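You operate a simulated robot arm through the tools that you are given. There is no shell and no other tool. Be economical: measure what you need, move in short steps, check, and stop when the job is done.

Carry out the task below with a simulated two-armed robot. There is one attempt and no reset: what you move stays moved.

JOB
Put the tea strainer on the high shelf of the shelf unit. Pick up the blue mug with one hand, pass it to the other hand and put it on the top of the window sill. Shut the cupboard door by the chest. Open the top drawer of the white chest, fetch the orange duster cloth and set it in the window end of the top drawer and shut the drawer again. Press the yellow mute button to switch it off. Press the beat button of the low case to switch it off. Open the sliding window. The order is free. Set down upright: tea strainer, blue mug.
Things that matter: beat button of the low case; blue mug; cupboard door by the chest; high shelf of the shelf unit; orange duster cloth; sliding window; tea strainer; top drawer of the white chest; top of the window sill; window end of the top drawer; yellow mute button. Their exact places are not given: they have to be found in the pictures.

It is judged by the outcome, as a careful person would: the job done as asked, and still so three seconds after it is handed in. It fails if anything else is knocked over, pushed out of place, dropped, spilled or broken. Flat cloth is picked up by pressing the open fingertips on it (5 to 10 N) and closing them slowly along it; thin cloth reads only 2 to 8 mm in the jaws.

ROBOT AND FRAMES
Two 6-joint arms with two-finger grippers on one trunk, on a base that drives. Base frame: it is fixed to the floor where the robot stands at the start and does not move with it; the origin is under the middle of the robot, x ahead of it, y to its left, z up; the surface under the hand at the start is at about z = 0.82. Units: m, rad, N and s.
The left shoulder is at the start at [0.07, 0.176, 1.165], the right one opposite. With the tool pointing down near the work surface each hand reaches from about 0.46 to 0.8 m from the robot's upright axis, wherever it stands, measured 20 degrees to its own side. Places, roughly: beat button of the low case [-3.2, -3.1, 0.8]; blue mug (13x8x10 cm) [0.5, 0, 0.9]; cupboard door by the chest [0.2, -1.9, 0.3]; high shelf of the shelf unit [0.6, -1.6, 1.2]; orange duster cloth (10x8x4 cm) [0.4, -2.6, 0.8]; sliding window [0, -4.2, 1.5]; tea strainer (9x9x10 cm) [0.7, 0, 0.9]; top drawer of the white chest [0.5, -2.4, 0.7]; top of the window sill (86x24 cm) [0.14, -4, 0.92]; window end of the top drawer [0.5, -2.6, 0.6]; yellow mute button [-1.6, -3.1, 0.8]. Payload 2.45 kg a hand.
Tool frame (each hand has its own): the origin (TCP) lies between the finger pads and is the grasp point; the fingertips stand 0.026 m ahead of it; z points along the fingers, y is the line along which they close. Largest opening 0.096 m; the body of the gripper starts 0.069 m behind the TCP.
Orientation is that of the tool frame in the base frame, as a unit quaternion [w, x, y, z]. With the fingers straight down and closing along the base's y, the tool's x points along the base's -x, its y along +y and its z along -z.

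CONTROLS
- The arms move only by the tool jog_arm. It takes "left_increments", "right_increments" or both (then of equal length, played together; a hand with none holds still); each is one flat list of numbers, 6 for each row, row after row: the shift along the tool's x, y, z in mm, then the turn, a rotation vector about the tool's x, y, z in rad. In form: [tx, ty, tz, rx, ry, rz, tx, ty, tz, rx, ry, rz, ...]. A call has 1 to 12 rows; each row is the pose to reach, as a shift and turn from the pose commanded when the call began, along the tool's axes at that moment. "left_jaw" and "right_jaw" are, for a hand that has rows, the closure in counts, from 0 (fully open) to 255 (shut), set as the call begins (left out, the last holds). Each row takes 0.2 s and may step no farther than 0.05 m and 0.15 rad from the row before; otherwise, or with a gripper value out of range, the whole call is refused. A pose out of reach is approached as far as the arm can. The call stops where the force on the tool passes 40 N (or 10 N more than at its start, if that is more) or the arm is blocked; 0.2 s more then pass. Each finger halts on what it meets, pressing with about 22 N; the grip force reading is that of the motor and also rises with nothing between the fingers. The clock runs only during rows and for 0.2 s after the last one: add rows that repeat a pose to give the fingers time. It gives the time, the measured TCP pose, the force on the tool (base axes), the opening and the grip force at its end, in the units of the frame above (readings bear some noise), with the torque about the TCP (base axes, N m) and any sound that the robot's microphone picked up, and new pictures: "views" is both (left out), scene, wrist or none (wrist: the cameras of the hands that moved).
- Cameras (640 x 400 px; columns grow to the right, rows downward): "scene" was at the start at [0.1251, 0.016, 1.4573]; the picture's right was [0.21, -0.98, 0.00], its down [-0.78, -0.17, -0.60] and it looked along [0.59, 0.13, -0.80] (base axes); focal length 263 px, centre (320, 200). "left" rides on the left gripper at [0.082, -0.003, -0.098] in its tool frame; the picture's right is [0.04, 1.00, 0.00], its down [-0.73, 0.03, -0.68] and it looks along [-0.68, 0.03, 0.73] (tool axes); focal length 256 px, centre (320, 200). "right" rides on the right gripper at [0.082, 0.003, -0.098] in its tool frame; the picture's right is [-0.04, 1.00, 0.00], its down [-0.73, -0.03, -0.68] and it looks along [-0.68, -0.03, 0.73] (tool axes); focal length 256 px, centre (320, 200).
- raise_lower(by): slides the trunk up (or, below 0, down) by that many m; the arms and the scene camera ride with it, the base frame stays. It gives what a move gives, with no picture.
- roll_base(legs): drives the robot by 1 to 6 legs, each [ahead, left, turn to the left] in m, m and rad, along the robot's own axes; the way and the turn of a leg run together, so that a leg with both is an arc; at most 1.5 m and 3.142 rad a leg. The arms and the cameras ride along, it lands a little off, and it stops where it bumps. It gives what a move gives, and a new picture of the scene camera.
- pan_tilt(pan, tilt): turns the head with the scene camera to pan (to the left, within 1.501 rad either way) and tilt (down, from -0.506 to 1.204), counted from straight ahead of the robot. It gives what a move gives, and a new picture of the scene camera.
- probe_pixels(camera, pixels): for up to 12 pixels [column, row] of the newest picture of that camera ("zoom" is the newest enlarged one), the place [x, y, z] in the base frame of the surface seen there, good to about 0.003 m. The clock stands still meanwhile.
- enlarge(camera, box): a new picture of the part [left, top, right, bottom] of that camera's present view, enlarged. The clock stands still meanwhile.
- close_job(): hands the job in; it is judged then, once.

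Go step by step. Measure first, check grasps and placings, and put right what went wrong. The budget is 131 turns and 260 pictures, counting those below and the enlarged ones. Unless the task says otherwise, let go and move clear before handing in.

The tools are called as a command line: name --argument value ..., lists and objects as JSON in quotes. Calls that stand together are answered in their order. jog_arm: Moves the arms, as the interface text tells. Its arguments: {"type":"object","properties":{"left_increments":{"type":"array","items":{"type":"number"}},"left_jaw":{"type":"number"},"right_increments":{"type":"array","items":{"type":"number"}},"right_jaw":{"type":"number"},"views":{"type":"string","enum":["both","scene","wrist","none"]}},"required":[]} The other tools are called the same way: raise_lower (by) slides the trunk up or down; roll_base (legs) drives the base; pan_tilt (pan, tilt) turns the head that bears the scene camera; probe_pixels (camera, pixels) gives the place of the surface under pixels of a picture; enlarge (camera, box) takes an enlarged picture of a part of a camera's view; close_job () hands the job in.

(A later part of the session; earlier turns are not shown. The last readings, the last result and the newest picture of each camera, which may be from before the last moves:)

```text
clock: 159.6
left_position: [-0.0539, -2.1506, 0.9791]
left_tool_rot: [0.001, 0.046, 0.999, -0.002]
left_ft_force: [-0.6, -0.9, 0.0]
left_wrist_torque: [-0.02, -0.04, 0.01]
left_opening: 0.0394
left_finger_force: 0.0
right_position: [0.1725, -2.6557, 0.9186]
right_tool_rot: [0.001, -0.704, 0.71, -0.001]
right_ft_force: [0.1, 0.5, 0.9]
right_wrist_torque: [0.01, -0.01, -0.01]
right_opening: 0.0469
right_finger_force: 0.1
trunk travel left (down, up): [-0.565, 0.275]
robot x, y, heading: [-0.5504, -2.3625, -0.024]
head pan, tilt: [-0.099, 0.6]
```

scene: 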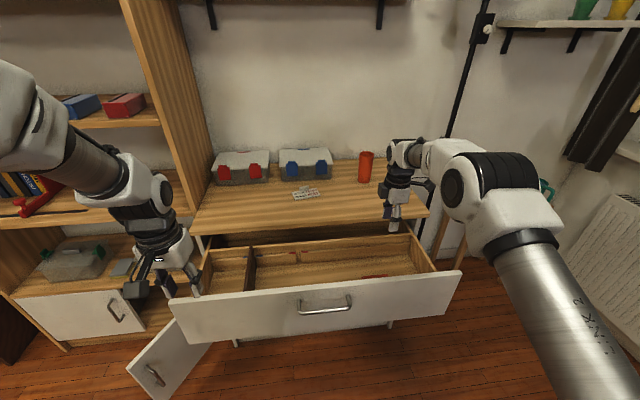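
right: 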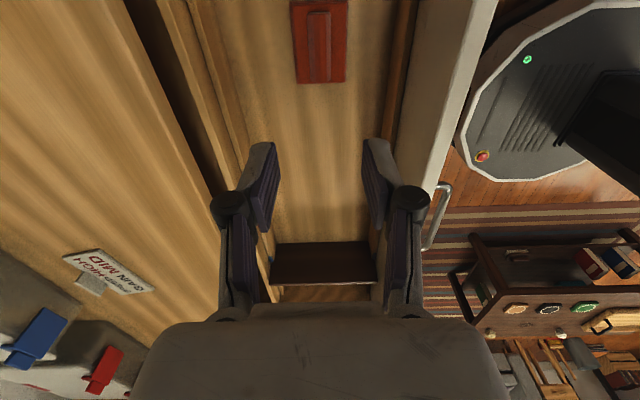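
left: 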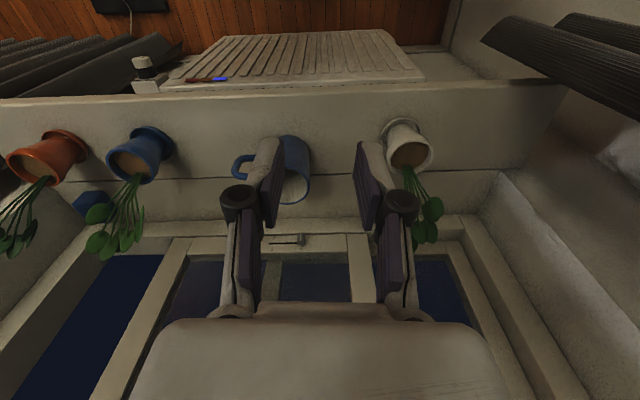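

The cloth lies flat in the window end. I'll back off, move the hand in front of the handle with the fingers closed, and push the drawer shut.

roll_base --legs '[[-0.27, 0, 0], [0, 0.22, 0.02]]'

raise_lower --by -0.18

jog_arm --right_increments '[0, 0, 0, 0, 0, 0, 0, 0, 0, 0, 0, 0]' --right_jaw 255

```text
clock: 162.8
left_position: [-0.3253, -1.9148, 0.9795]
left_tool_rot: [0.001, 0.036, 0.999, -0.001]
left_ft_force: [0.3, -0.5, 0.6]
left_wrist_torque: [-0.03, -0.01, -0.02]
left_opening: 0.0397
left_finger_force: 0.0
right_position: [-0.0897, -2.415, 0.918]
right_tool_rot: [0.0, 0.71, -0.704, 0.0]
right_ft_force: [0.7, 0.5, -0.6]
right_wrist_torque: [0.0, 0.01, 0.0]
right_opening: 0.0474
right_finger_force: 0.1
trunk travel left (down, up): [-0.565, 0.275]
robot x, y, heading: [-0.8162, -2.1371, -0.001]
head pan, tilt: [-0.099, 0.6]
```

scene: 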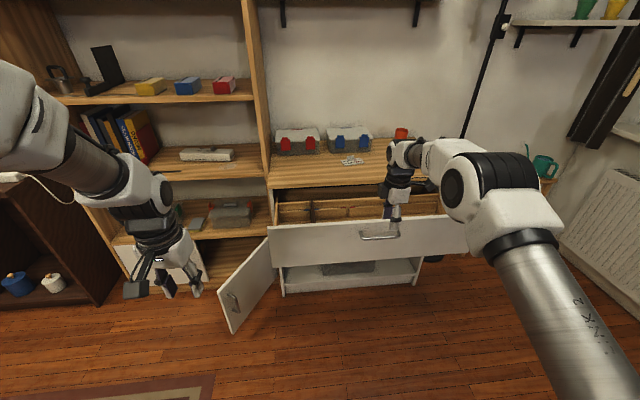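

```text
clock: 164.8
left_position: [-0.325, -1.915, 0.799]
left_tool_rot: [0.0, 0.036, 0.999, -0.001]
left_ft_force: [-0.1, -0.5, 0.6]
left_wrist_torque: [-0.01, 0.0, 0.03]
left_opening: 0.0395
left_finger_force: 0.1
right_position: [-0.0898, -2.4162, 0.7384]
right_tool_rot: [0.0, 0.71, -0.704, 0.001]
right_ft_force: [0.0, -0.4, 0.3]
right_wrist_torque: [0.0, 0.01, -0.02]
right_opening: 0.0469
right_finger_force: 0.0
trunk travel left (down, up): [-0.385, 0.455]
robot x, y, heading: [-0.8142, -2.1402, 0.001]
head pan, tilt: [-0.099, 0.6]
```

```text
clock: 165.4
left_position: [-0.3247, -1.9157, 0.7993]
left_tool_rot: [0.002, 0.037, 0.999, 0.0]
left_ft_force: [-0.2, -0.4, -0.6]
left_wrist_torque: [0.01, 0.0, 0.0]
left_opening: 0.0397
left_finger_force: 0.0
right_position: [-0.0899, -2.416, 0.7379]
right_tool_rot: [-0.001, 0.71, -0.704, 0.001]
right_ft_force: [-0.4, -0.4, 0.2]
right_wrist_torque: [-0.04, -0.02, -0.01]
right_opening: 0.0
right_finger_force: 21.9
trunk travel left (down, up): [-0.385, 0.455]
robot x, y, heading: [-0.8149, -2.1358, -0.002]
head pan, tilt: [-0.099, 0.6]
```

scene: 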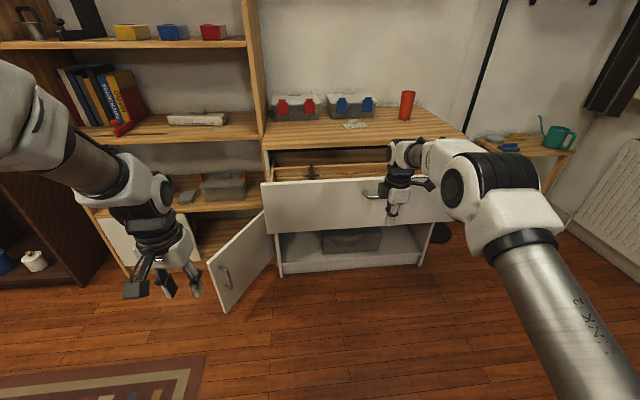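
right: 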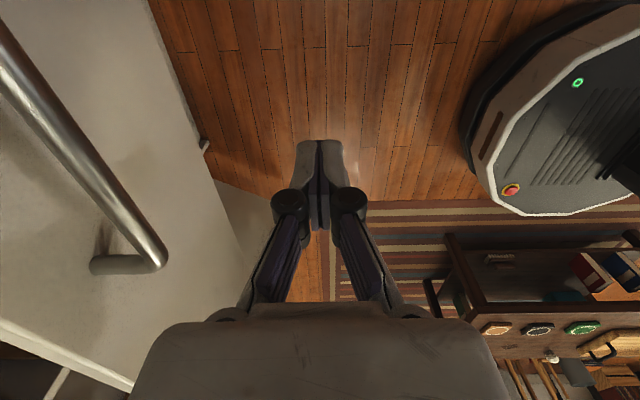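

The closed fingers are in front of the handle. I'll drive forward to push the drawer shut; it should end with the TCP near x 0.262.

roll_base --legs '[[0.25, 0, 0], [0.08, 0, 0], [0.03, 0, 0]]'

```text
clock: 168.3
left_position: [0.0218, -1.9161, 0.7994]
left_tool_rot: [0.002, 0.037, 0.999, -0.002]
left_ft_force: [0.4, 0.9, -0.1]
left_wrist_torque: [0.04, -0.01, -0.02]
left_opening: 0.0395
left_finger_force: 0.2
right_position: [0.2524, -2.416, 0.7447]
right_tool_rot: [0.004, 0.71, -0.704, -0.006]
right_ft_force: [-15.2, 2.7, 11.1]
right_wrist_torque: [0.0, -0.32, 0.03]
right_opening: 0.0
right_finger_force: 21.7
trunk travel left (down, up): [-0.385, 0.455]
robot x, y, heading: [-0.4649, -2.1382, -0.004]
head pan, tilt: [-0.099, 0.6]
stopped in leg 3: the force on the tool passed its limit at 103 N (the readings are from after the stop); the commanded pose is now the measured one
```

scene: 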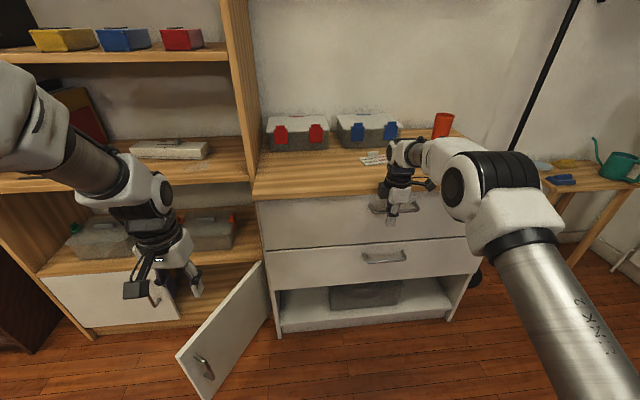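

The drawer looks flush. I'll verify it with probes on both drawer fronts.

probe_pixels --camera "scene" --pixels '[[300, 220], [300, 270], [340, 220], [345, 275], [450, 215], [440, 260], [262, 205], [210, 345], [260, 290], [184, 355]]'

```text
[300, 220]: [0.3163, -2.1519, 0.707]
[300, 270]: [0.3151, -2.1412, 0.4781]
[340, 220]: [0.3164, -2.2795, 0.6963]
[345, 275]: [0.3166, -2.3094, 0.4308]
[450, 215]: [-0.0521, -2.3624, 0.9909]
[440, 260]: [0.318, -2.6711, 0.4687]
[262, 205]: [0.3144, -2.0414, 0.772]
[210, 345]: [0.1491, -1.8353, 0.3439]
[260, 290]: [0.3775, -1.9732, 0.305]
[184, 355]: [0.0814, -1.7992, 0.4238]
```

The drawer is shut flush (x 0.316, same as the lower one). Next is the cupboard door, with its hinge near (0.385, −1.98) and tip at (0.08, −1.80). I'll back off and fold the right hand in, close the left fingers and lower the trunk.

roll_base --legs '[[-0.08, 0, 0]]'

jog_arm --left_increments '[0, 0, 0, 0, 0, 0, 0, 0, 0, 0, 0, 0, 0, 0, 0, 0, 0, 0, 0, 0, 0, 0, 0, 0, 0, 0, 0, 0, 0, 0]' --left_jaw 255 --right_increments '[0, 30, -20, 0, 0, 0, 0, 70, -40, 0, 0, 0, 0, 110, -60, 0, 0, 0, 0, 150, -80, 0, 0, 0, 0, 190, -100, 0, 0, 0]' --views "none"

raise_lower --by -0.38

```text
clock: 169.4
left_position: [-0.0562, -1.9179, 0.8003]
left_tool_rot: [0.001, 0.038, 0.999, 0.0]
left_ft_force: [0.2, 0.4, 0.0]
left_wrist_torque: [0.01, -0.03, 0.03]
left_opening: 0.0395
left_finger_force: 0.0
right_position: [0.1727, -2.4174, 0.7416]
right_tool_rot: [0.005, 0.71, -0.704, -0.006]
right_ft_force: [-0.9, 0.6, -0.2]
right_wrist_torque: [-0.03, 0.01, 0.0]
right_opening: 0.0
right_finger_force: 22.8
trunk travel left (down, up): [-0.385, 0.455]
robot x, y, heading: [-0.5461, -2.1395, -0.0]
head pan, tilt: [-0.099, 0.6]
```

scene: 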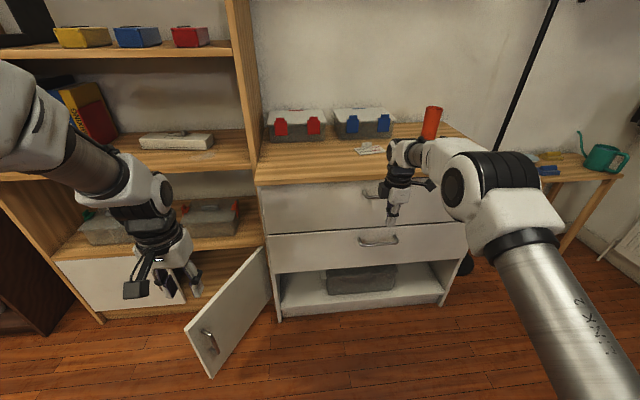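

```text
clock: 170.6
left_position: [-0.057, -1.9175, 0.7989]
left_tool_rot: [0.002, 0.038, 0.999, -0.001]
left_ft_force: [-0.1, 0.3, 0.5]
left_wrist_torque: [0.0, -0.01, -0.01]
left_opening: 0.0003
left_finger_force: 21.6
right_position: [-0.0183, -2.4186, 0.8428]
right_tool_rot: [0.004, 0.709, -0.705, -0.006]
right_ft_force: [-0.8, -0.2, 0.1]
right_wrist_torque: [0.01, -0.04, 0.02]
right_opening: 0.0001
right_finger_force: 21.9
trunk travel left (down, up): [-0.385, 0.455]
robot x, y, heading: [-0.5474, -2.1399, -0.007]
head pan, tilt: [-0.099, 0.6]
```

```text
clock: 174.2
left_position: [-0.0558, -1.9155, 0.4194]
left_tool_rot: [0.001, 0.038, 0.999, 0.0]
left_ft_force: [-0.1, 0.4, -0.3]
left_wrist_torque: [-0.01, 0.01, 0.02]
left_opening: 0.0
left_finger_force: 21.9
right_position: [-0.0178, -2.4186, 0.4628]
right_tool_rot: [0.005, 0.71, -0.704, -0.007]
right_ft_force: [0.5, 0.0, 0.2]
right_wrist_torque: [0.01, 0.01, 0.01]
right_opening: 0.0003
right_finger_force: 22.0
trunk travel left (down, up): [-0.005, 0.835]
robot x, y, heading: [-0.5449, -2.1382, -0.006]
head pan, tilt: [-0.099, 0.6]
```

The left hand is at (−0.056, −1.916, 0.42). I'll lower it 6 cm, drive forward 0.2 m to get behind the door's outer face, and then look.

jog_arm --left_increments '[0, 0, 30, 0, 0, 0, 0, 0, 60, 0, 0, 0, 0, 0, 60, 0, 0, 0]' --views "none"

roll_base --legs '[[0.2, 0, 0]]'

```text
clock: 175.1
left_position: [-0.0552, -1.9156, 0.3592]
left_tool_rot: [0.001, 0.038, 0.999, -0.001]
left_ft_force: [-0.1, -0.8, 0.0]
left_wrist_torque: [0.01, -0.02, 0.03]
left_opening: 0.0
left_finger_force: 21.8
right_position: [-0.0168, -2.4187, 0.4615]
right_tool_rot: [0.005, 0.71, -0.705, -0.007]
right_ft_force: [-0.8, 0.0, 0.0]
right_wrist_torque: [-0.03, -0.02, -0.01]
right_opening: 0.0
right_finger_force: 22.2
trunk travel left (down, up): [-0.005, 0.835]
robot x, y, heading: [-0.5445, -2.1386, -0.009]
head pan, tilt: [-0.099, 0.6]
```

```text
clock: 176.7
left_position: [0.1443, -1.9161, 0.3605]
left_tool_rot: [0.0, 0.038, 0.999, 0.0]
left_ft_force: [0.4, -0.5, 0.6]
left_wrist_torque: [0.02, 0.01, 0.02]
left_opening: 0.0
left_finger_force: 22.1
right_position: [0.1825, -2.4203, 0.4626]
right_tool_rot: [0.005, 0.709, -0.705, -0.007]
right_ft_force: [0.4, 0.6, -0.5]
right_wrist_torque: [-0.01, -0.03, -0.02]
right_opening: 0.0
right_finger_force: 22.1
trunk travel left (down, up): [-0.005, 0.835]
robot x, y, heading: [-0.3489, -2.1405, -0.005]
head pan, tilt: [-0.099, 0.6]
```

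scene: 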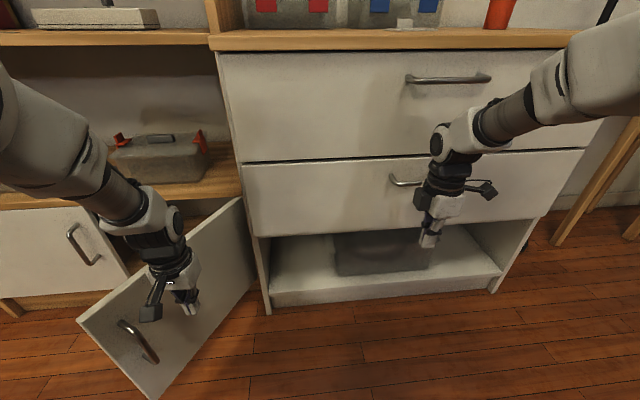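

The left fist is behind the door's outer face. I'll move it 9 cm further in with the arm, then strafe the base left to swing the door.

jog_arm --left_increments '[-30, 2, 0, 0, 0, 0, -60, 4, 0, 0, 0, 0, -90, 6, 0, 0, 0, 0]' --views "none"

roll_base --legs '[[0, 0.12, 0]]'

```text
clock: 177.4
left_position: [0.2341, -1.9171, 0.3601]
left_tool_rot: [0.001, 0.038, 0.999, -0.001]
left_ft_force: [1.0, 0.6, 0.9]
left_wrist_torque: [0.03, -0.01, 0.02]
left_opening: 0.0002
left_finger_force: 21.6
right_position: [0.1823, -2.4204, 0.4616]
right_tool_rot: [0.006, 0.709, -0.705, -0.007]
right_ft_force: [0.2, 0.9, -0.1]
right_wrist_torque: [0.0, -0.01, -0.03]
right_opening: 0.0
right_finger_force: 21.8
trunk travel left (down, up): [-0.005, 0.835]
robot x, y, heading: [-0.3493, -2.1402, -0.003]
head pan, tilt: [-0.099, 0.6]
```

```text
clock: 178.7
left_position: [0.2335, -1.7954, 0.3598]
left_tool_rot: [0.001, 0.037, 0.999, -0.001]
left_ft_force: [-0.3, -0.4, -0.3]
left_wrist_torque: [-0.01, 0.03, -0.01]
left_opening: 0.0
left_finger_force: 21.9
right_position: [0.1842, -2.2971, 0.4615]
right_tool_rot: [0.005, 0.71, -0.704, -0.007]
right_ft_force: [0.1, 0.5, 0.3]
right_wrist_torque: [0.05, 0.04, -0.01]
right_opening: 0.0001
right_finger_force: 22.1
trunk travel left (down, up): [-0.005, 0.835]
robot x, y, heading: [-0.3438, -2.0164, -0.009]
head pan, tilt: [-0.099, 0.6]
```

scene: 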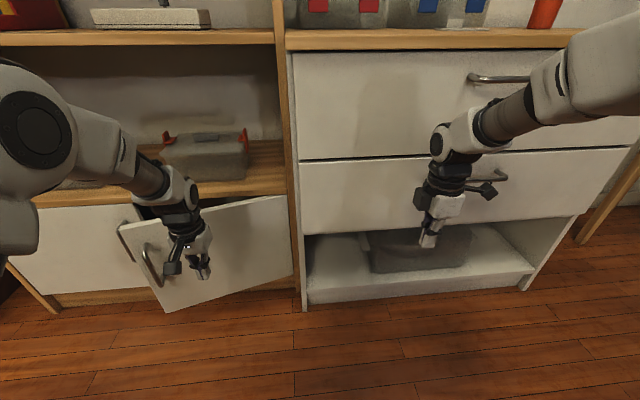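

The door is nearly closed. I'll push forward with the arm until it seats.

jog_arm --left_increments '[-25, 8, 0, 0, 0, 0, -50, 16, 0, 0, 0, 0, -75, 24, 0, 0, 0, 0, -100, 30, 0, 0, 0, 0, -120, 36, 0, 0, 0, 0, -135, 40, 0, 0, 0, 0, -145, 42, 0, 0, 0, 0]'

```text
clock: 180.1
left_position: [0.3634, -1.7649, 0.359]
left_tool_rot: [-0.005, 0.037, 0.999, -0.001]
left_ft_force: [-11.4, -3.4, 5.9]
left_wrist_torque: [0.38, -1.38, 0.01]
left_opening: 0.0
left_finger_force: 22.5
right_position: [0.1829, -2.2972, 0.4621]
right_tool_rot: [0.005, 0.71, -0.705, -0.007]
right_ft_force: [0.1, -0.8, -0.3]
right_wrist_torque: [-0.03, 0.02, 0.01]
right_opening: 0.0
right_finger_force: 22.1
trunk travel left (down, up): [-0.005, 0.835]
robot x, y, heading: [-0.3459, -2.0156, -0.009]
head pan, tilt: [-0.099, 0.6]
stopped in row 6 (left hand): the force on the tool passed its limit at 73 N (the readings are from after the stop); the commanded pose is now the measured one
```

scene: 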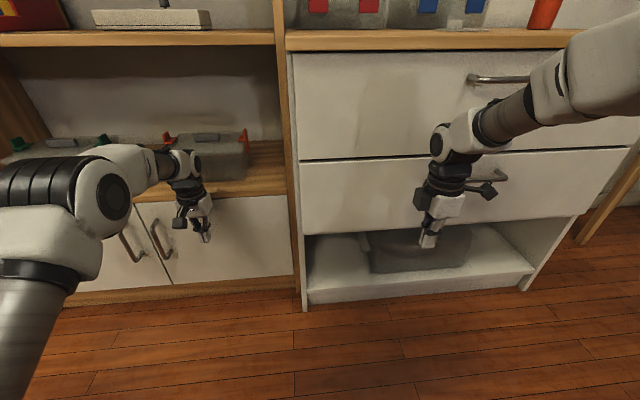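
left: 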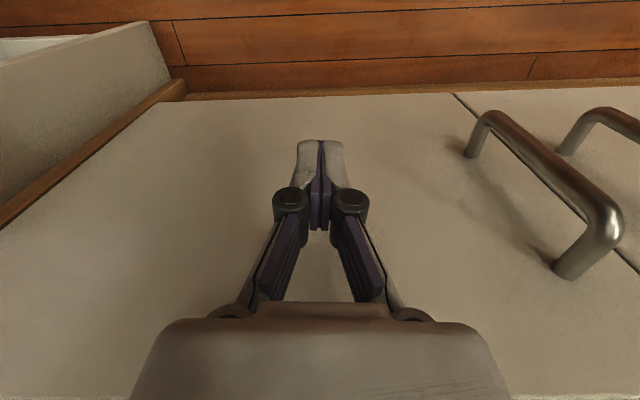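

The door looks flush with its neighbour. I'll verify by probing both doors, then retract the left hand.

probe_pixels --camera "left" --pixels '[[430, 130], [520, 110], [250, 130], [600, 100], [445, 110]]'

jog_arm --left_increments '[30, 0, 0, 0, 0, 0, 70, 0, -20, 0, 0, 0, 110, 0, -40, 0, 0, 0, 150, 0, -60, 0, 0, 0]' --views "none"

roll_base --legs '[[-0.3, 0, 0]]'

raise_lower --by 0.6

```text
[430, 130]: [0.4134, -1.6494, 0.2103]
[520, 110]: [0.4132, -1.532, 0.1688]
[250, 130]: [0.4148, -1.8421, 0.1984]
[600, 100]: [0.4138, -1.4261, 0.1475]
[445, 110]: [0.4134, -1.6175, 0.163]
```

```text
clock: 181.1
left_position: [0.213, -1.7547, 0.4211]
left_tool_rot: [-0.006, 0.036, 0.999, -0.002]
left_ft_force: [0.0, 0.0, -1.0]
left_wrist_torque: [-0.04, -0.02, 0.01]
left_opening: 0.0
left_finger_force: 22.7
right_position: [0.1822, -2.2974, 0.462]
right_tool_rot: [0.005, 0.71, -0.704, -0.007]
right_ft_force: [0.1, 0.3, -0.7]
right_wrist_torque: [0.02, 0.03, -0.03]
right_opening: 0.0001
right_finger_force: 21.6
trunk travel left (down, up): [-0.005, 0.835]
robot x, y, heading: [-0.3442, -2.0183, -0.006]
head pan, tilt: [-0.099, 0.6]
```

```text
clock: 183.1
left_position: [-0.0882, -1.7499, 0.4234]
left_tool_rot: [-0.005, 0.034, 0.999, -0.001]
left_ft_force: [-0.2, -0.2, 0.1]
left_wrist_torque: [-0.02, 0.05, -0.01]
left_opening: 0.0
left_finger_force: 22.0
right_position: [-0.1156, -2.2934, 0.4626]
right_tool_rot: [0.005, 0.712, -0.702, -0.006]
right_ft_force: [0.2, -0.8, 0.0]
right_wrist_torque: [-0.01, 0.02, -0.02]
right_opening: 0.0001
right_finger_force: 21.8
trunk travel left (down, up): [-0.005, 0.835]
robot x, y, heading: [-0.6473, -2.0144, 0.002]
head pan, tilt: [-0.099, 0.6]
```

scene: 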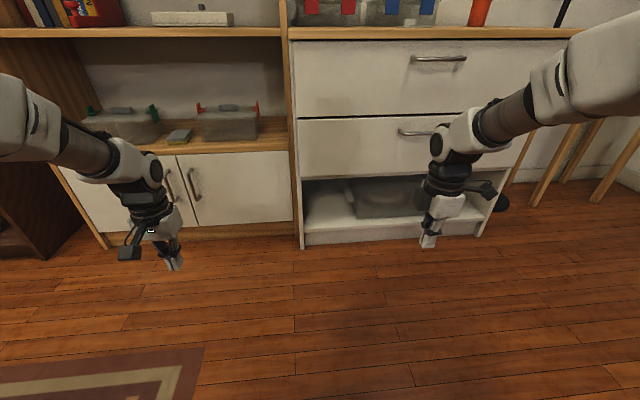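

```text
refused: 0.6 is not a number from -0.4 to 0.4
```

The door is shut (all faces at x 0.413). Now the buttons: I'll raise the trunk, turn toward −y and strafe to x≈−1.5, then look at the desk.

raise_lower --by 0.4

raise_lower --by 0.12

roll_base --legs '[[0, 0, -1.57], [0, -0.85, 0]]'

pan_tilt --pan -0.3 --tilt 0.45

```text
clock: 187.0
left_position: [-0.0885, -1.7525, 0.8218]
left_tool_rot: [-0.006, 0.034, 0.999, -0.002]
left_ft_force: [-0.4, -0.9, 0.2]
left_wrist_torque: [-0.01, 0.02, -0.02]
left_opening: 0.0
left_finger_force: 21.2
right_position: [-0.1146, -2.2941, 0.8629]
right_tool_rot: [0.005, 0.712, -0.702, -0.007]
right_ft_force: [-0.3, -0.1, 0.9]
right_wrist_torque: [0.02, 0.01, -0.02]
right_opening: 0.0
right_finger_force: 21.9
trunk travel left (down, up): [-0.405, 0.435]
robot x, y, heading: [-0.645, -2.013, 0.004]
head pan, tilt: [-0.099, 0.6]
```

```text
clock: 188.5
left_position: [-0.0877, -1.7512, 0.9417]
left_tool_rot: [-0.006, 0.033, 0.999, -0.001]
left_ft_force: [-0.2, -0.2, -0.3]
left_wrist_torque: [0.01, 0.0, 0.0]
left_opening: 0.0
left_finger_force: 22.0
right_position: [-0.1153, -2.2929, 0.9816]
right_tool_rot: [0.006, 0.712, -0.702, -0.007]
right_ft_force: [1.2, 1.2, 0.5]
right_wrist_torque: [-0.03, -0.02, 0.02]
right_opening: 0.0
right_finger_force: 21.8
trunk travel left (down, up): [-0.525, 0.315]
robot x, y, heading: [-0.6466, -2.0182, 0.005]
head pan, tilt: [-0.099, 0.6]
```

```text
clock: 196.7
left_position: [-1.2208, -2.5787, 0.9424]
left_tool_rot: [-0.005, 0.73, 0.683, 0.002]
left_ft_force: [-0.5, -0.1, 0.0]
left_wrist_torque: [0.01, 0.0, 0.0]
left_opening: 0.0002
left_finger_force: 21.5
right_position: [-1.7628, -2.5537, 0.9817]
right_tool_rot: [0.001, -0.009, 1.0, 0.008]
right_ft_force: [-0.6, 0.5, 0.1]
right_wrist_torque: [-0.01, -0.01, 0.01]
right_opening: 0.0002
right_finger_force: 21.5
trunk travel left (down, up): [-0.525, 0.315]
robot x, y, heading: [-1.4836, -2.0234, -1.566]
head pan, tilt: [-0.099, 0.6]
```

scene: 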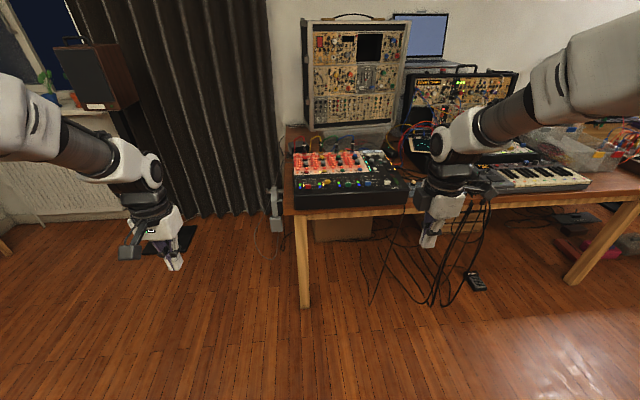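

```text
clock: 197.5
left_position: [-1.2195, -2.5785, 0.9413]
left_tool_rot: [-0.005, 0.729, 0.684, 0.003]
left_ft_force: [-0.4, 1.2, -0.5]
left_wrist_torque: [-0.02, 0.0, 0.02]
left_opening: 0.0
left_finger_force: 22.7
right_position: [-1.7616, -2.5536, 0.981]
right_tool_rot: [0.001, -0.009, 1.0, 0.009]
right_ft_force: [0.0, -0.2, 0.2]
right_wrist_torque: [0.0, 0.02, -0.02]
right_opening: 0.0
right_finger_force: 22.2
trunk travel left (down, up): [-0.525, 0.315]
robot x, y, heading: [-1.4875, -2.0196, -1.559]
head pan, tilt: [-0.3, 0.45]
```

scene: 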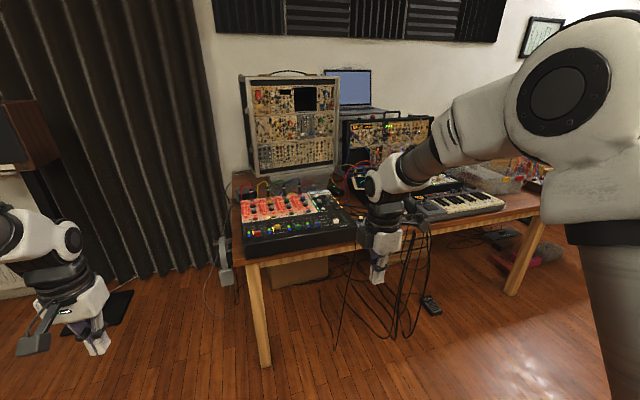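

The red/black mixer at (295,220) likely carries the yellow mute button. I'll zoom in.

enlarge --camera "scene" --box '[235, 180, 365, 260]'

```text
4.92 times, centred on (300, 220) of scene
```

zoom: 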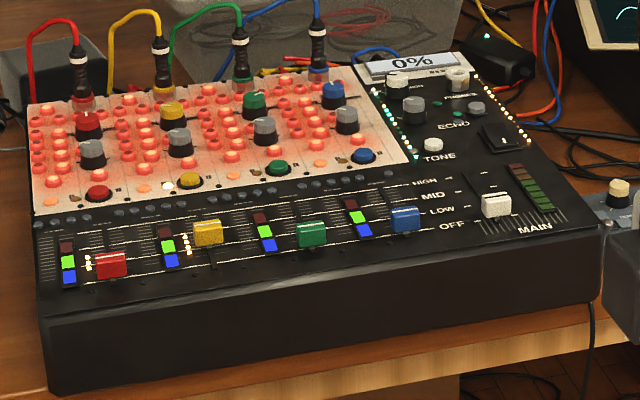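

The round yellow button at zoom (190,180), with a lit LED beside it, is the mute button. The yellow cap below is a fader. I'll measure around it.

probe_pixels --camera "zoom" --pixels '[[190, 176], [190, 184], [182, 178], [200, 182], [98, 190], [278, 166], [180, 140], [208, 230], [170, 186], [215, 195], [150, 190]]'

```text
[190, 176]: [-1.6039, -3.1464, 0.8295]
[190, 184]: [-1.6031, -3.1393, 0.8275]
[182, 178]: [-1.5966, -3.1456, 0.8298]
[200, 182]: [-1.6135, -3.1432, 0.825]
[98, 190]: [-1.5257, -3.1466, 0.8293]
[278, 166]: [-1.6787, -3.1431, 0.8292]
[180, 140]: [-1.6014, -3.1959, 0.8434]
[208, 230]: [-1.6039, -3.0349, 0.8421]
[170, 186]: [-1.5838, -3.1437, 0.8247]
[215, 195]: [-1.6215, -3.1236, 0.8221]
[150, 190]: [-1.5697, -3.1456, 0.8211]
```

The yellow mute button is at (−1.604, −3.144, 0.8295). I'll drive closer so the right hand can come above it.

roll_base --legs '[[0.46, 0.155, 0]]'

```text
clock: 200.3
left_position: [-1.065, -3.0354, 0.9425]
left_tool_rot: [-0.006, 0.729, 0.684, 0.003]
left_ft_force: [-0.4, -0.4, -0.7]
left_wrist_torque: [0.03, 0.0, 0.01]
left_opening: 0.0
left_finger_force: 22.3
right_position: [-1.6081, -3.0105, 0.9811]
right_tool_rot: [0.0, -0.009, 1.0, 0.008]
right_ft_force: [-0.1, 0.2, 0.2]
right_wrist_torque: [0.04, 0.03, -0.02]
right_opening: 0.0002
right_finger_force: 22.3
trunk travel left (down, up): [-0.525, 0.315]
robot x, y, heading: [-1.3334, -2.4751, -1.564]
head pan, tilt: [-0.3, 0.45]
```

scene: 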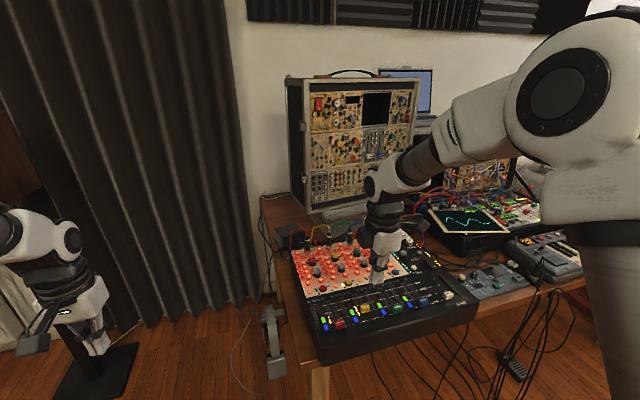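

The hand is at (−1.608, −3.011). I'll move over the button and stop 2 cm above it to check.

jog_arm --right_increments '[-2, -45, 0, 0, 0, 0, -4, -90, 0, 0, 0, 0, -4, -135, 0, 0, 0, 0, -4, -135, 45, 0, 0, 0, -4, -135, 85, 0, 0, 0, -4, -135, 105, 0, 0, 0, -4, -135, 105, 0, 0, 0]'

```text
clock: 201.9
left_position: [-1.0664, -3.0344, 0.9417]
left_tool_rot: [-0.005, 0.729, 0.684, 0.003]
left_ft_force: [0.3, -0.7, -0.1]
left_wrist_torque: [0.0, 0.03, 0.01]
left_opening: 0.0002
left_finger_force: 22.1
right_position: [-1.5988, -3.1416, 0.8758]
right_tool_rot: [0.0, -0.009, 1.0, 0.008]
right_ft_force: [-0.6, 0.1, 0.1]
right_wrist_torque: [0.0, 0.03, -0.06]
right_opening: 0.0001
right_finger_force: 22.5
trunk travel left (down, up): [-0.525, 0.315]
robot x, y, heading: [-1.3329, -2.4795, -1.57]
head pan, tilt: [-0.3, 0.45]
```

scene: 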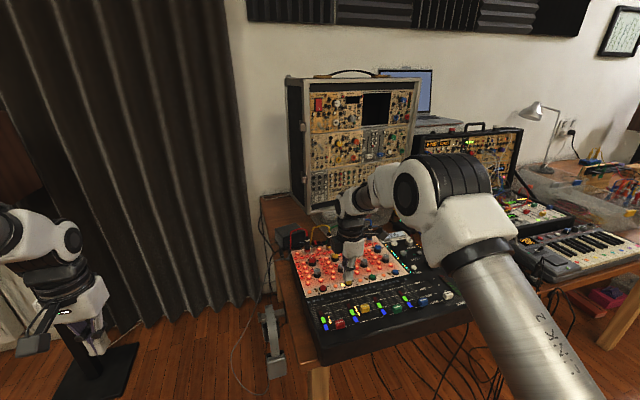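
right: 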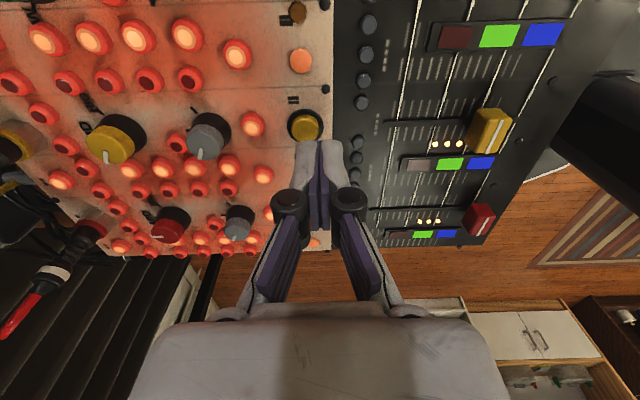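

The yellow button shows at (305,125), just beside the fingertips. I'll re-probe it to fine-align.

probe_pixels --camera "right" --pixels '[[305, 125], [297, 125], [315, 125], [305, 112], [305, 137], [275, 125], [340, 110]]'

```text
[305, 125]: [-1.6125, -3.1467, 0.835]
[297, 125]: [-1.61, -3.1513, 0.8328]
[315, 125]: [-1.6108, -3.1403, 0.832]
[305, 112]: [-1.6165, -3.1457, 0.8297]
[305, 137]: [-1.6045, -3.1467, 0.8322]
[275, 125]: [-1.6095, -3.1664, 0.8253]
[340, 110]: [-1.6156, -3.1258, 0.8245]
```

The button centre is ≈(−1.607, −3.146), top ≈0.834. I'll shift 8 mm and 4 mm and press gently in small steps.

jog_arm --right_increments '[8, -4, 0, 0, 0, 0, 8, -4, 10, 0, 0, 0, 8, -4, 14, 0, 0, 0, 8, -4, 17, 0, 0, 0, 8, -4, 19, 0, 0, 0]' --views "none"

```text
clock: 203.1
left_position: [-1.0657, -3.0344, 0.9418]
left_tool_rot: [-0.005, 0.729, 0.684, 0.003]
left_ft_force: [1.4, -0.2, -0.4]
left_wrist_torque: [-0.03, 0.03, -0.02]
left_opening: 0.0
left_finger_force: 21.7
right_position: [-1.6092, -3.1456, 0.8541]
right_tool_rot: [0.001, -0.009, 1.0, 0.008]
right_ft_force: [0.3, -0.2, 1.0]
right_wrist_torque: [-0.02, 0.03, -0.01]
right_opening: 0.0002
right_finger_force: 22.3
trunk travel left (down, up): [-0.525, 0.315]
robot x, y, heading: [-1.3327, -2.476, -1.568]
head pan, tilt: [-0.3, 0.45]
```

There is hardly any force yet, so I'll press a few mm more and then lift.

jog_arm --right_increments '[0, 0, 1.5, 0, 0, 0, 0, 0, 3, 0, 0, 0, 0, 0, 4, 0, 0, 0]' --views "none"

jog_arm --right_increments '[0, 0, -20, 0, 0, 0, 0, 0, -60, 0, 0, 0, 0, 40, -100, 0, 0, 0, 0, 80, -110, 0, 0, 0]'

enlarge --camera "scene" --box '[280, 220, 480, 350]'

```text
clock: 203.9
left_position: [-1.0664, -3.0337, 0.9422]
left_tool_rot: [-0.005, 0.73, 0.684, 0.003]
left_ft_force: [-0.4, 0.9, -0.6]
left_wrist_torque: [0.02, -0.02, -0.03]
left_opening: 0.0001
left_finger_force: 21.6
right_position: [-1.6094, -3.146, 0.8522]
right_tool_rot: [0.001, -0.008, 1.0, 0.007]
right_ft_force: [-2.5, -0.8, 7.6]
right_wrist_torque: [0.0, 0.0, 0.01]
right_opening: 0.0059
right_finger_force: 28.3
trunk travel left (down, up): [-0.525, 0.315]
robot x, y, heading: [-1.3302, -2.478, -1.564]
head pan, tilt: [-0.3, 0.45]
heard: click
```

```text
refused: row 3 steps farther than a row can; nothing moved
```

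```text
3.08 times, centred on (380, 285) of scene
```

zoom: 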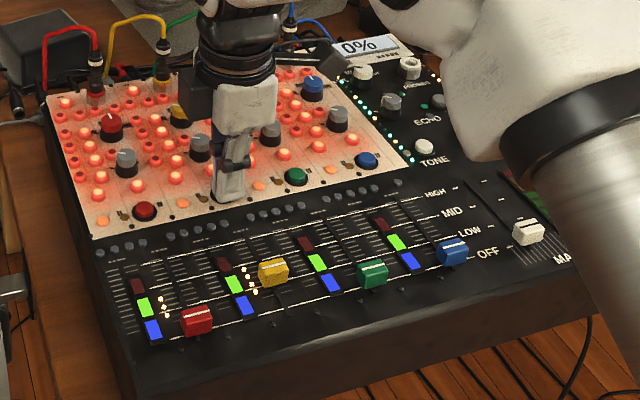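

A click was heard. I'll lift away and check the indicator.

jog_arm --right_increments '[0, 0, -20, 0, 0, 0, 0, 0, -60, 0, 0, 0, 0, 30, -95, 0, 0, 0, 0, 70, -110, 0, 0, 0, 0, 115, -120, 0, 0, 0]' --views "wrist"

enlarge --camera "scene" --box '[280, 220, 420, 320]'

```text
clock: 205.1
left_position: [-1.0668, -3.0328, 0.945]
left_tool_rot: [-0.005, 0.729, 0.684, 0.002]
left_ft_force: [0.4, 0.3, -0.3]
left_wrist_torque: [-0.03, -0.05, -0.02]
left_opening: 0.0001
left_finger_force: 21.9
right_position: [-1.611, -3.0335, 0.9753]
right_tool_rot: [0.001, -0.009, 1.0, 0.008]
right_ft_force: [-0.3, 1.3, 0.7]
right_wrist_torque: [-0.02, 0.02, -0.02]
right_opening: 0.0
right_finger_force: 28.9
trunk travel left (down, up): [-0.525, 0.315]
robot x, y, heading: [-1.3303, -2.4764, -1.564]
head pan, tilt: [-0.3, 0.45]
```

right: 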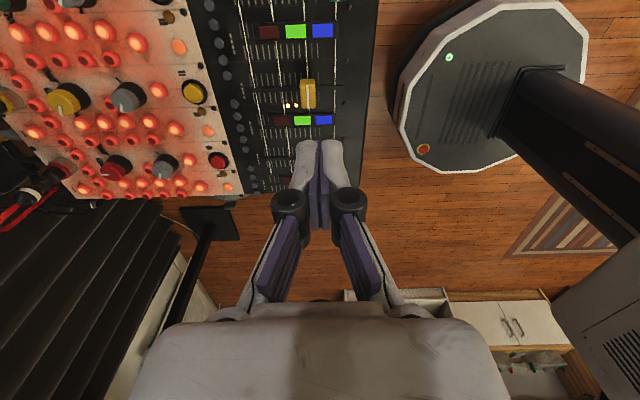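

```text
4.00 times, centred on (350, 270) of scene
```

zoom: 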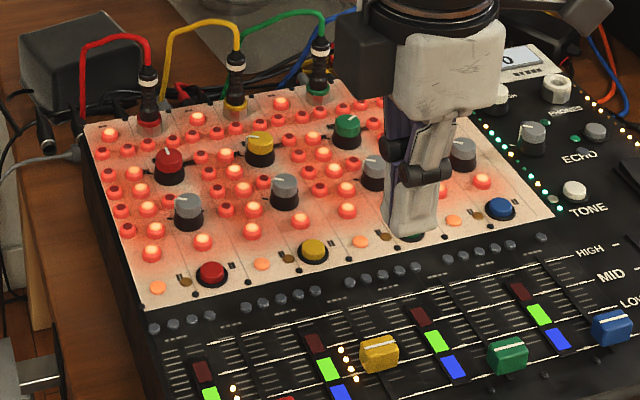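

The yellow LED beside the button is now dark, so mute is off. Next I'll drive back a bit and strafe right to the low case at x≈−3.2.

roll_base --legs '[[-0.25, 0, 0], [0, -1.45, 0]]'

pan_tilt --pan -0.25 --tilt 0.5

```text
clock: 213.7
left_position: [-2.4952, -2.7954, 0.9435]
left_tool_rot: [-0.005, 0.727, 0.687, 0.003]
left_ft_force: [-0.4, -0.4, -0.3]
left_wrist_torque: [0.0, -0.01, -0.03]
left_opening: 0.0
left_finger_force: 22.2
right_position: [-3.0392, -2.7999, 0.9738]
right_tool_rot: [0.002, -0.013, 1.0, 0.008]
right_ft_force: [0.1, 0.3, 0.7]
right_wrist_torque: [-0.01, 0.0, 0.03]
right_opening: 0.0003
right_finger_force: 28.2
trunk travel left (down, up): [-0.525, 0.315]
robot x, y, heading: [-2.7665, -2.2364, -1.556]
head pan, tilt: [-0.3, 0.45]
```

scene: 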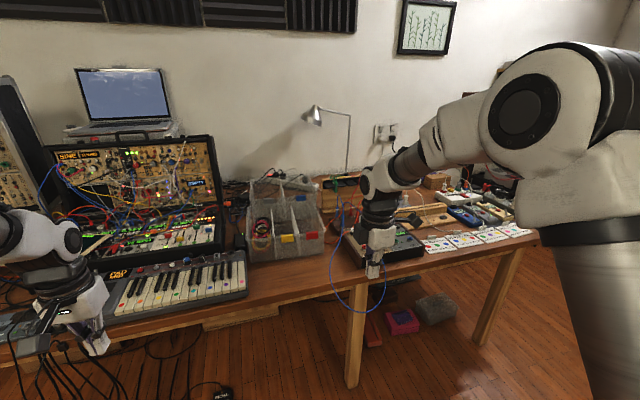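

```text
clock: 214.3
left_position: [-2.4946, -2.796, 0.9422]
left_tool_rot: [-0.005, 0.727, 0.687, 0.003]
left_ft_force: [0.3, 0.3, 0.6]
left_wrist_torque: [-0.02, 0.01, -0.03]
left_opening: 0.0
left_finger_force: 22.1
right_position: [-3.0403, -2.8, 0.974]
right_tool_rot: [0.001, -0.013, 1.0, 0.008]
right_ft_force: [0.0, -0.6, 0.8]
right_wrist_torque: [-0.01, -0.01, 0.01]
right_opening: 0.0
right_finger_force: 28.5
trunk travel left (down, up): [-0.525, 0.315]
robot x, y, heading: [-2.7627, -2.2381, -1.554]
head pan, tilt: [-0.25, 0.499]
```

scene: 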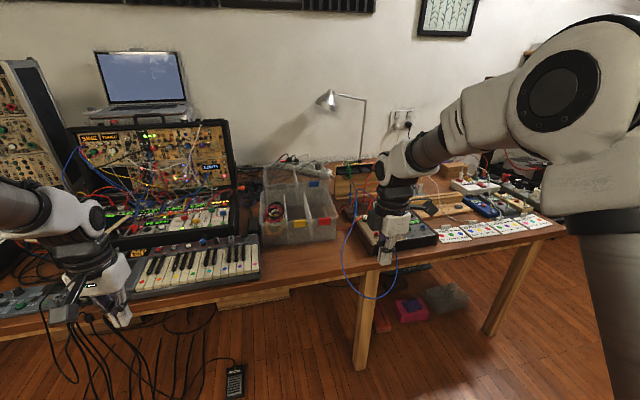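

The low black case is around (405,235), partly behind my right hand. I'll zoom in on it.

enlarge --camera "scene" --box '[345, 185, 465, 265]'

enlarge --camera "right" --box '[0, 0, 640, 400]'

```text
5.00 times, centred on (405, 225) of scene
```

zoom: 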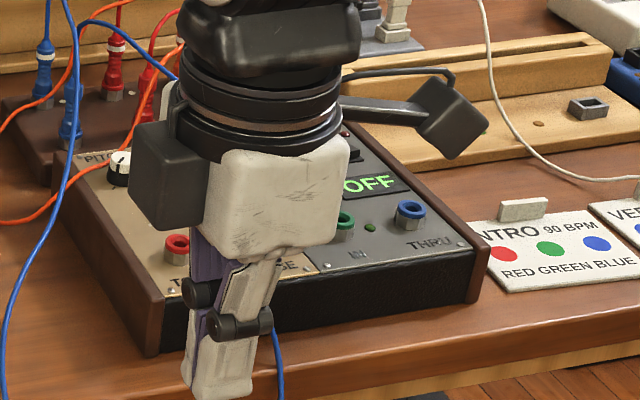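

```text
1.00 times, centred on (320, 200) of right (not enlarged: the box is as wide or as high as the picture)
```

zoom: 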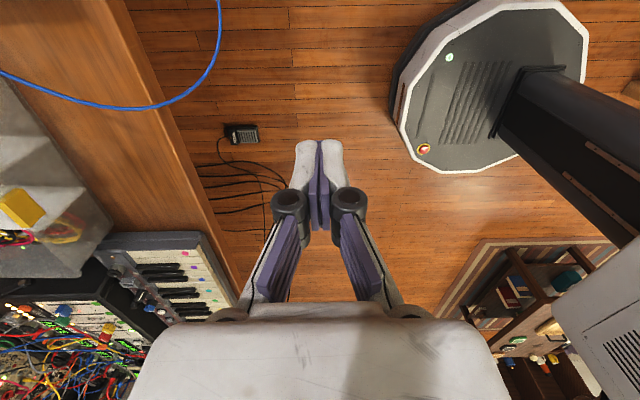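

My hand hides the panel, so I'll move it aside and look at the case again.

jog_arm --right_increments '[20, 30, -30, 0, 0, 0, 60, 40, -50, 0, 0, 0, 100, 40, -60, 0, 0, 0, 140, 40, -60, 0, 0, 0]' --views "none"

enlarge --camera "scene" --box '[345, 185, 465, 265]'

```text
clock: 215.3
left_position: [-2.4961, -2.7956, 0.9419]
left_tool_rot: [-0.004, 0.727, 0.687, 0.003]
left_ft_force: [0.0, 0.2, 0.0]
left_wrist_torque: [-0.03, -0.04, -0.01]
left_opening: 0.0002
left_finger_force: 22.5
right_position: [-3.1856, -2.766, 1.0323]
right_tool_rot: [0.002, -0.013, 1.0, 0.009]
right_ft_force: [-1.1, 0.3, -0.3]
right_wrist_torque: [0.04, -0.05, 0.01]
right_opening: 0.0
right_finger_force: 28.2
trunk travel left (down, up): [-0.525, 0.315]
robot x, y, heading: [-2.7637, -2.24, -1.561]
head pan, tilt: [-0.25, 0.499]
```

```text
5.00 times, centred on (405, 225) of scene
```

zoom: 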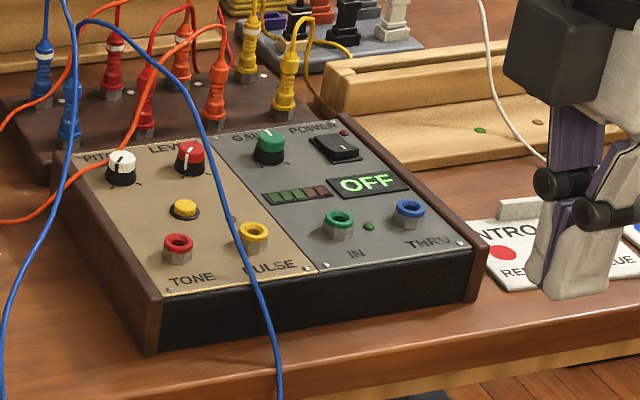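

The case has a yellow push-button at zoom (184,208). I'll probe it and the surroundings to compare with the given place (−3.2, −3.1, 0.8).

probe_pixels --camera "zoom" --pixels '[[184, 206], [184, 214], [176, 210], [193, 210], [178, 245], [253, 235], [335, 145], [205, 215], [120, 170], [495, 250], [215, 190]]'

enlarge --camera "scene" --box '[365, 210, 405, 240]'

```text
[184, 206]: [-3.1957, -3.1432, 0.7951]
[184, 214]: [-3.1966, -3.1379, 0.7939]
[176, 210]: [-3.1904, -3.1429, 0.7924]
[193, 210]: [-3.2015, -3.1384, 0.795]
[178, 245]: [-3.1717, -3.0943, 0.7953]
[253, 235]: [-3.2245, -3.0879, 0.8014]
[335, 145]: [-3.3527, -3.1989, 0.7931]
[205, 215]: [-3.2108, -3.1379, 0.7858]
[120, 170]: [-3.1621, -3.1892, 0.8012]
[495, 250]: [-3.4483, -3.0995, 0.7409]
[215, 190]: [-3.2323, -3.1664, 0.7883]
```

```text
13.33 times, centred on (385, 225) of scene
```

zoom: 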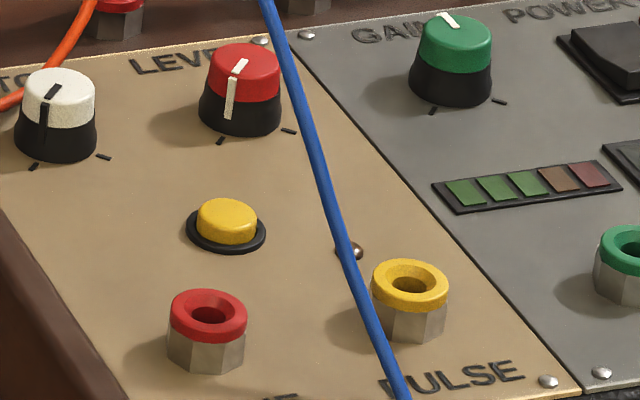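

The yellow button at (−3.196, −3.141, 0.795) matches the given place. I'll check how high the blue cable passes beside it.

probe_pixels --camera "zoom" --pixels '[[275, 50], [290, 105], [320, 190], [345, 245], [370, 320], [395, 380], [226, 215], [227, 230], [355, 252]]'

```text
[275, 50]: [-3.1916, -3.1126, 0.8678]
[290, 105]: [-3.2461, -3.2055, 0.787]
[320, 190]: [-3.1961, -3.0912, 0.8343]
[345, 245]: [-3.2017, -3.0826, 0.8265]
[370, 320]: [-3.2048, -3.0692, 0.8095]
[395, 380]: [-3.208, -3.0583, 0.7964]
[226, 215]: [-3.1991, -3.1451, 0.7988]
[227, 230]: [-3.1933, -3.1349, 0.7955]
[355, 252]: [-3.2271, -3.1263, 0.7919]
```

The blue cable runs over the button on the near side (z 0.83–0.91), so a vertical press would hit it. I'll come in from the right (−x), tilted 30° under the cable, after first repositioning the base.

roll_base --legs '[[0.2, -0.15, 0]]'

```text
clock: 217.1
left_position: [-2.6371, -2.9993, 0.9434]
left_tool_rot: [-0.005, 0.726, 0.687, 0.003]
left_ft_force: [0.1, 0.1, -0.4]
left_wrist_torque: [-0.01, 0.0, -0.02]
left_opening: 0.0
left_finger_force: 22.5
right_position: [-3.3263, -2.9715, 1.0329]
right_tool_rot: [0.001, -0.014, 1.0, 0.008]
right_ft_force: [0.2, -0.3, 0.2]
right_wrist_torque: [0.03, -0.01, -0.02]
right_opening: 0.0
right_finger_force: 28.7
trunk travel left (down, up): [-0.525, 0.315]
robot x, y, heading: [-2.9138, -2.4476, -1.551]
head pan, tilt: [-0.25, 0.499]
```

scene: 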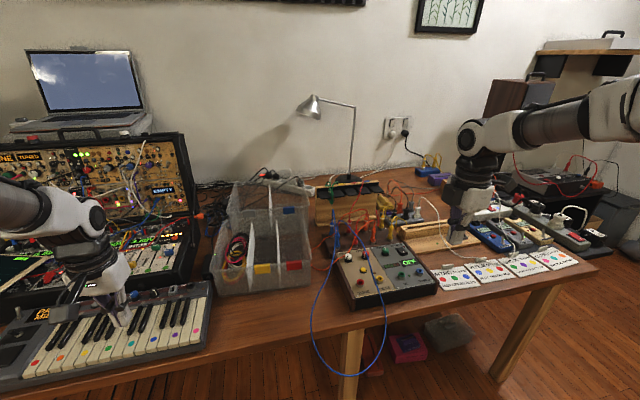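

The case is in plain view at (390,270). I'll move the right hand to the tilted pre-press pose on its right.

jog_arm --right_increments '[-11, -35, 16, 0, -0.105, 0, -21, -69, 33, 0, -0.21, 0, -32, -104, 49, 0, -0.314, 0, -42, -138, 65, 0, -0.419, 0, -53, -173, 81, 0, -0.524, 0, -53, -173, 81, 0, -0.524, 0]'

enlarge --camera "scene" --box '[320, 200, 470, 310]'

```text
clock: 218.5
left_position: [-2.6369, -2.9979, 0.942]
left_tool_rot: [-0.004, 0.726, 0.688, 0.002]
left_ft_force: [0.2, 0.7, 0.0]
left_wrist_torque: [-0.03, 0.04, 0.01]
left_opening: 0.0
left_finger_force: 21.8
right_position: [-3.2678, -3.1421, 0.9516]
right_tool_rot: [0.261, -0.012, 0.965, 0.012]
right_ft_force: [-0.1, 0.4, 0.2]
right_wrist_torque: [-0.03, 0.02, 0.0]
right_opening: 0.0
right_finger_force: 28.4
trunk travel left (down, up): [-0.525, 0.315]
robot x, y, heading: [-2.9138, -2.4443, -1.554]
head pan, tilt: [-0.25, 0.499]
```

scene: 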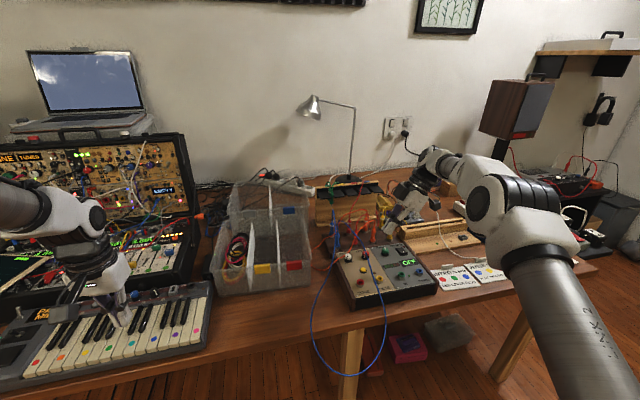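
right: 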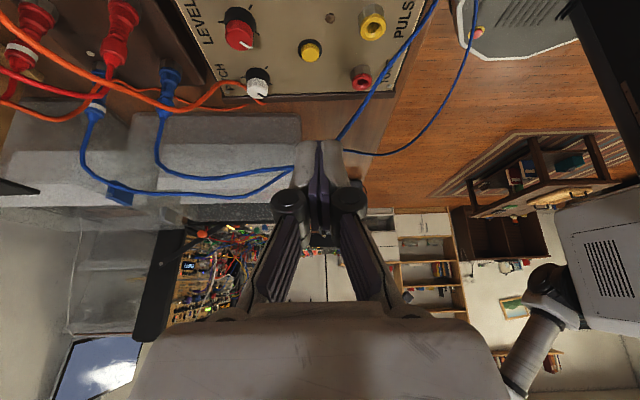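

```text
3.64 times, centred on (395, 255) of scene
```

zoom: 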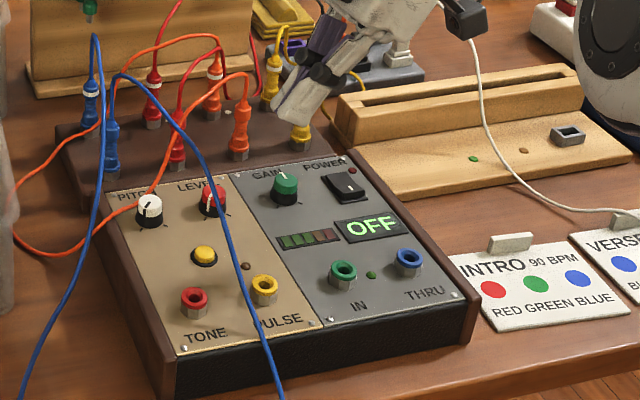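

The yellow button shows at (310,48) in the wrist view. I'll check the cable's course and the button from this camera.

probe_pixels --camera "right" --pixels '[[310, 44], [310, 50], [302, 50], [319, 50], [370, 95], [345, 130], [285, 180], [200, 193], [410, 40], [372, 25], [335, 17]]'

probe_pixels --camera "zoom" --pixels '[[302, 140], [270, 75], [275, 30], [240, 120], [345, 180]]'

```text
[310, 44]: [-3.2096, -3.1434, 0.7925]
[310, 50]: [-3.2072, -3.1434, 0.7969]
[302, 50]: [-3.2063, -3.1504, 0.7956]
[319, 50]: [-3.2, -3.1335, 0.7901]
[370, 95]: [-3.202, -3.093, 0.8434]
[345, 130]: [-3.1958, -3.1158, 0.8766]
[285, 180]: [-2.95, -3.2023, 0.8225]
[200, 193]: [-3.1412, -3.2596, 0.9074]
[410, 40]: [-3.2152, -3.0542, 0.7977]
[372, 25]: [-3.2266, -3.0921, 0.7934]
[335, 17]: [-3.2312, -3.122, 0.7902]
```

```text
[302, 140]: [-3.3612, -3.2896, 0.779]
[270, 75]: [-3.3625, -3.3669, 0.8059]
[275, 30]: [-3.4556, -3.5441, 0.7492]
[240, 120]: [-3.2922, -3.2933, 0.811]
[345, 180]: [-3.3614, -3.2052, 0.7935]
```

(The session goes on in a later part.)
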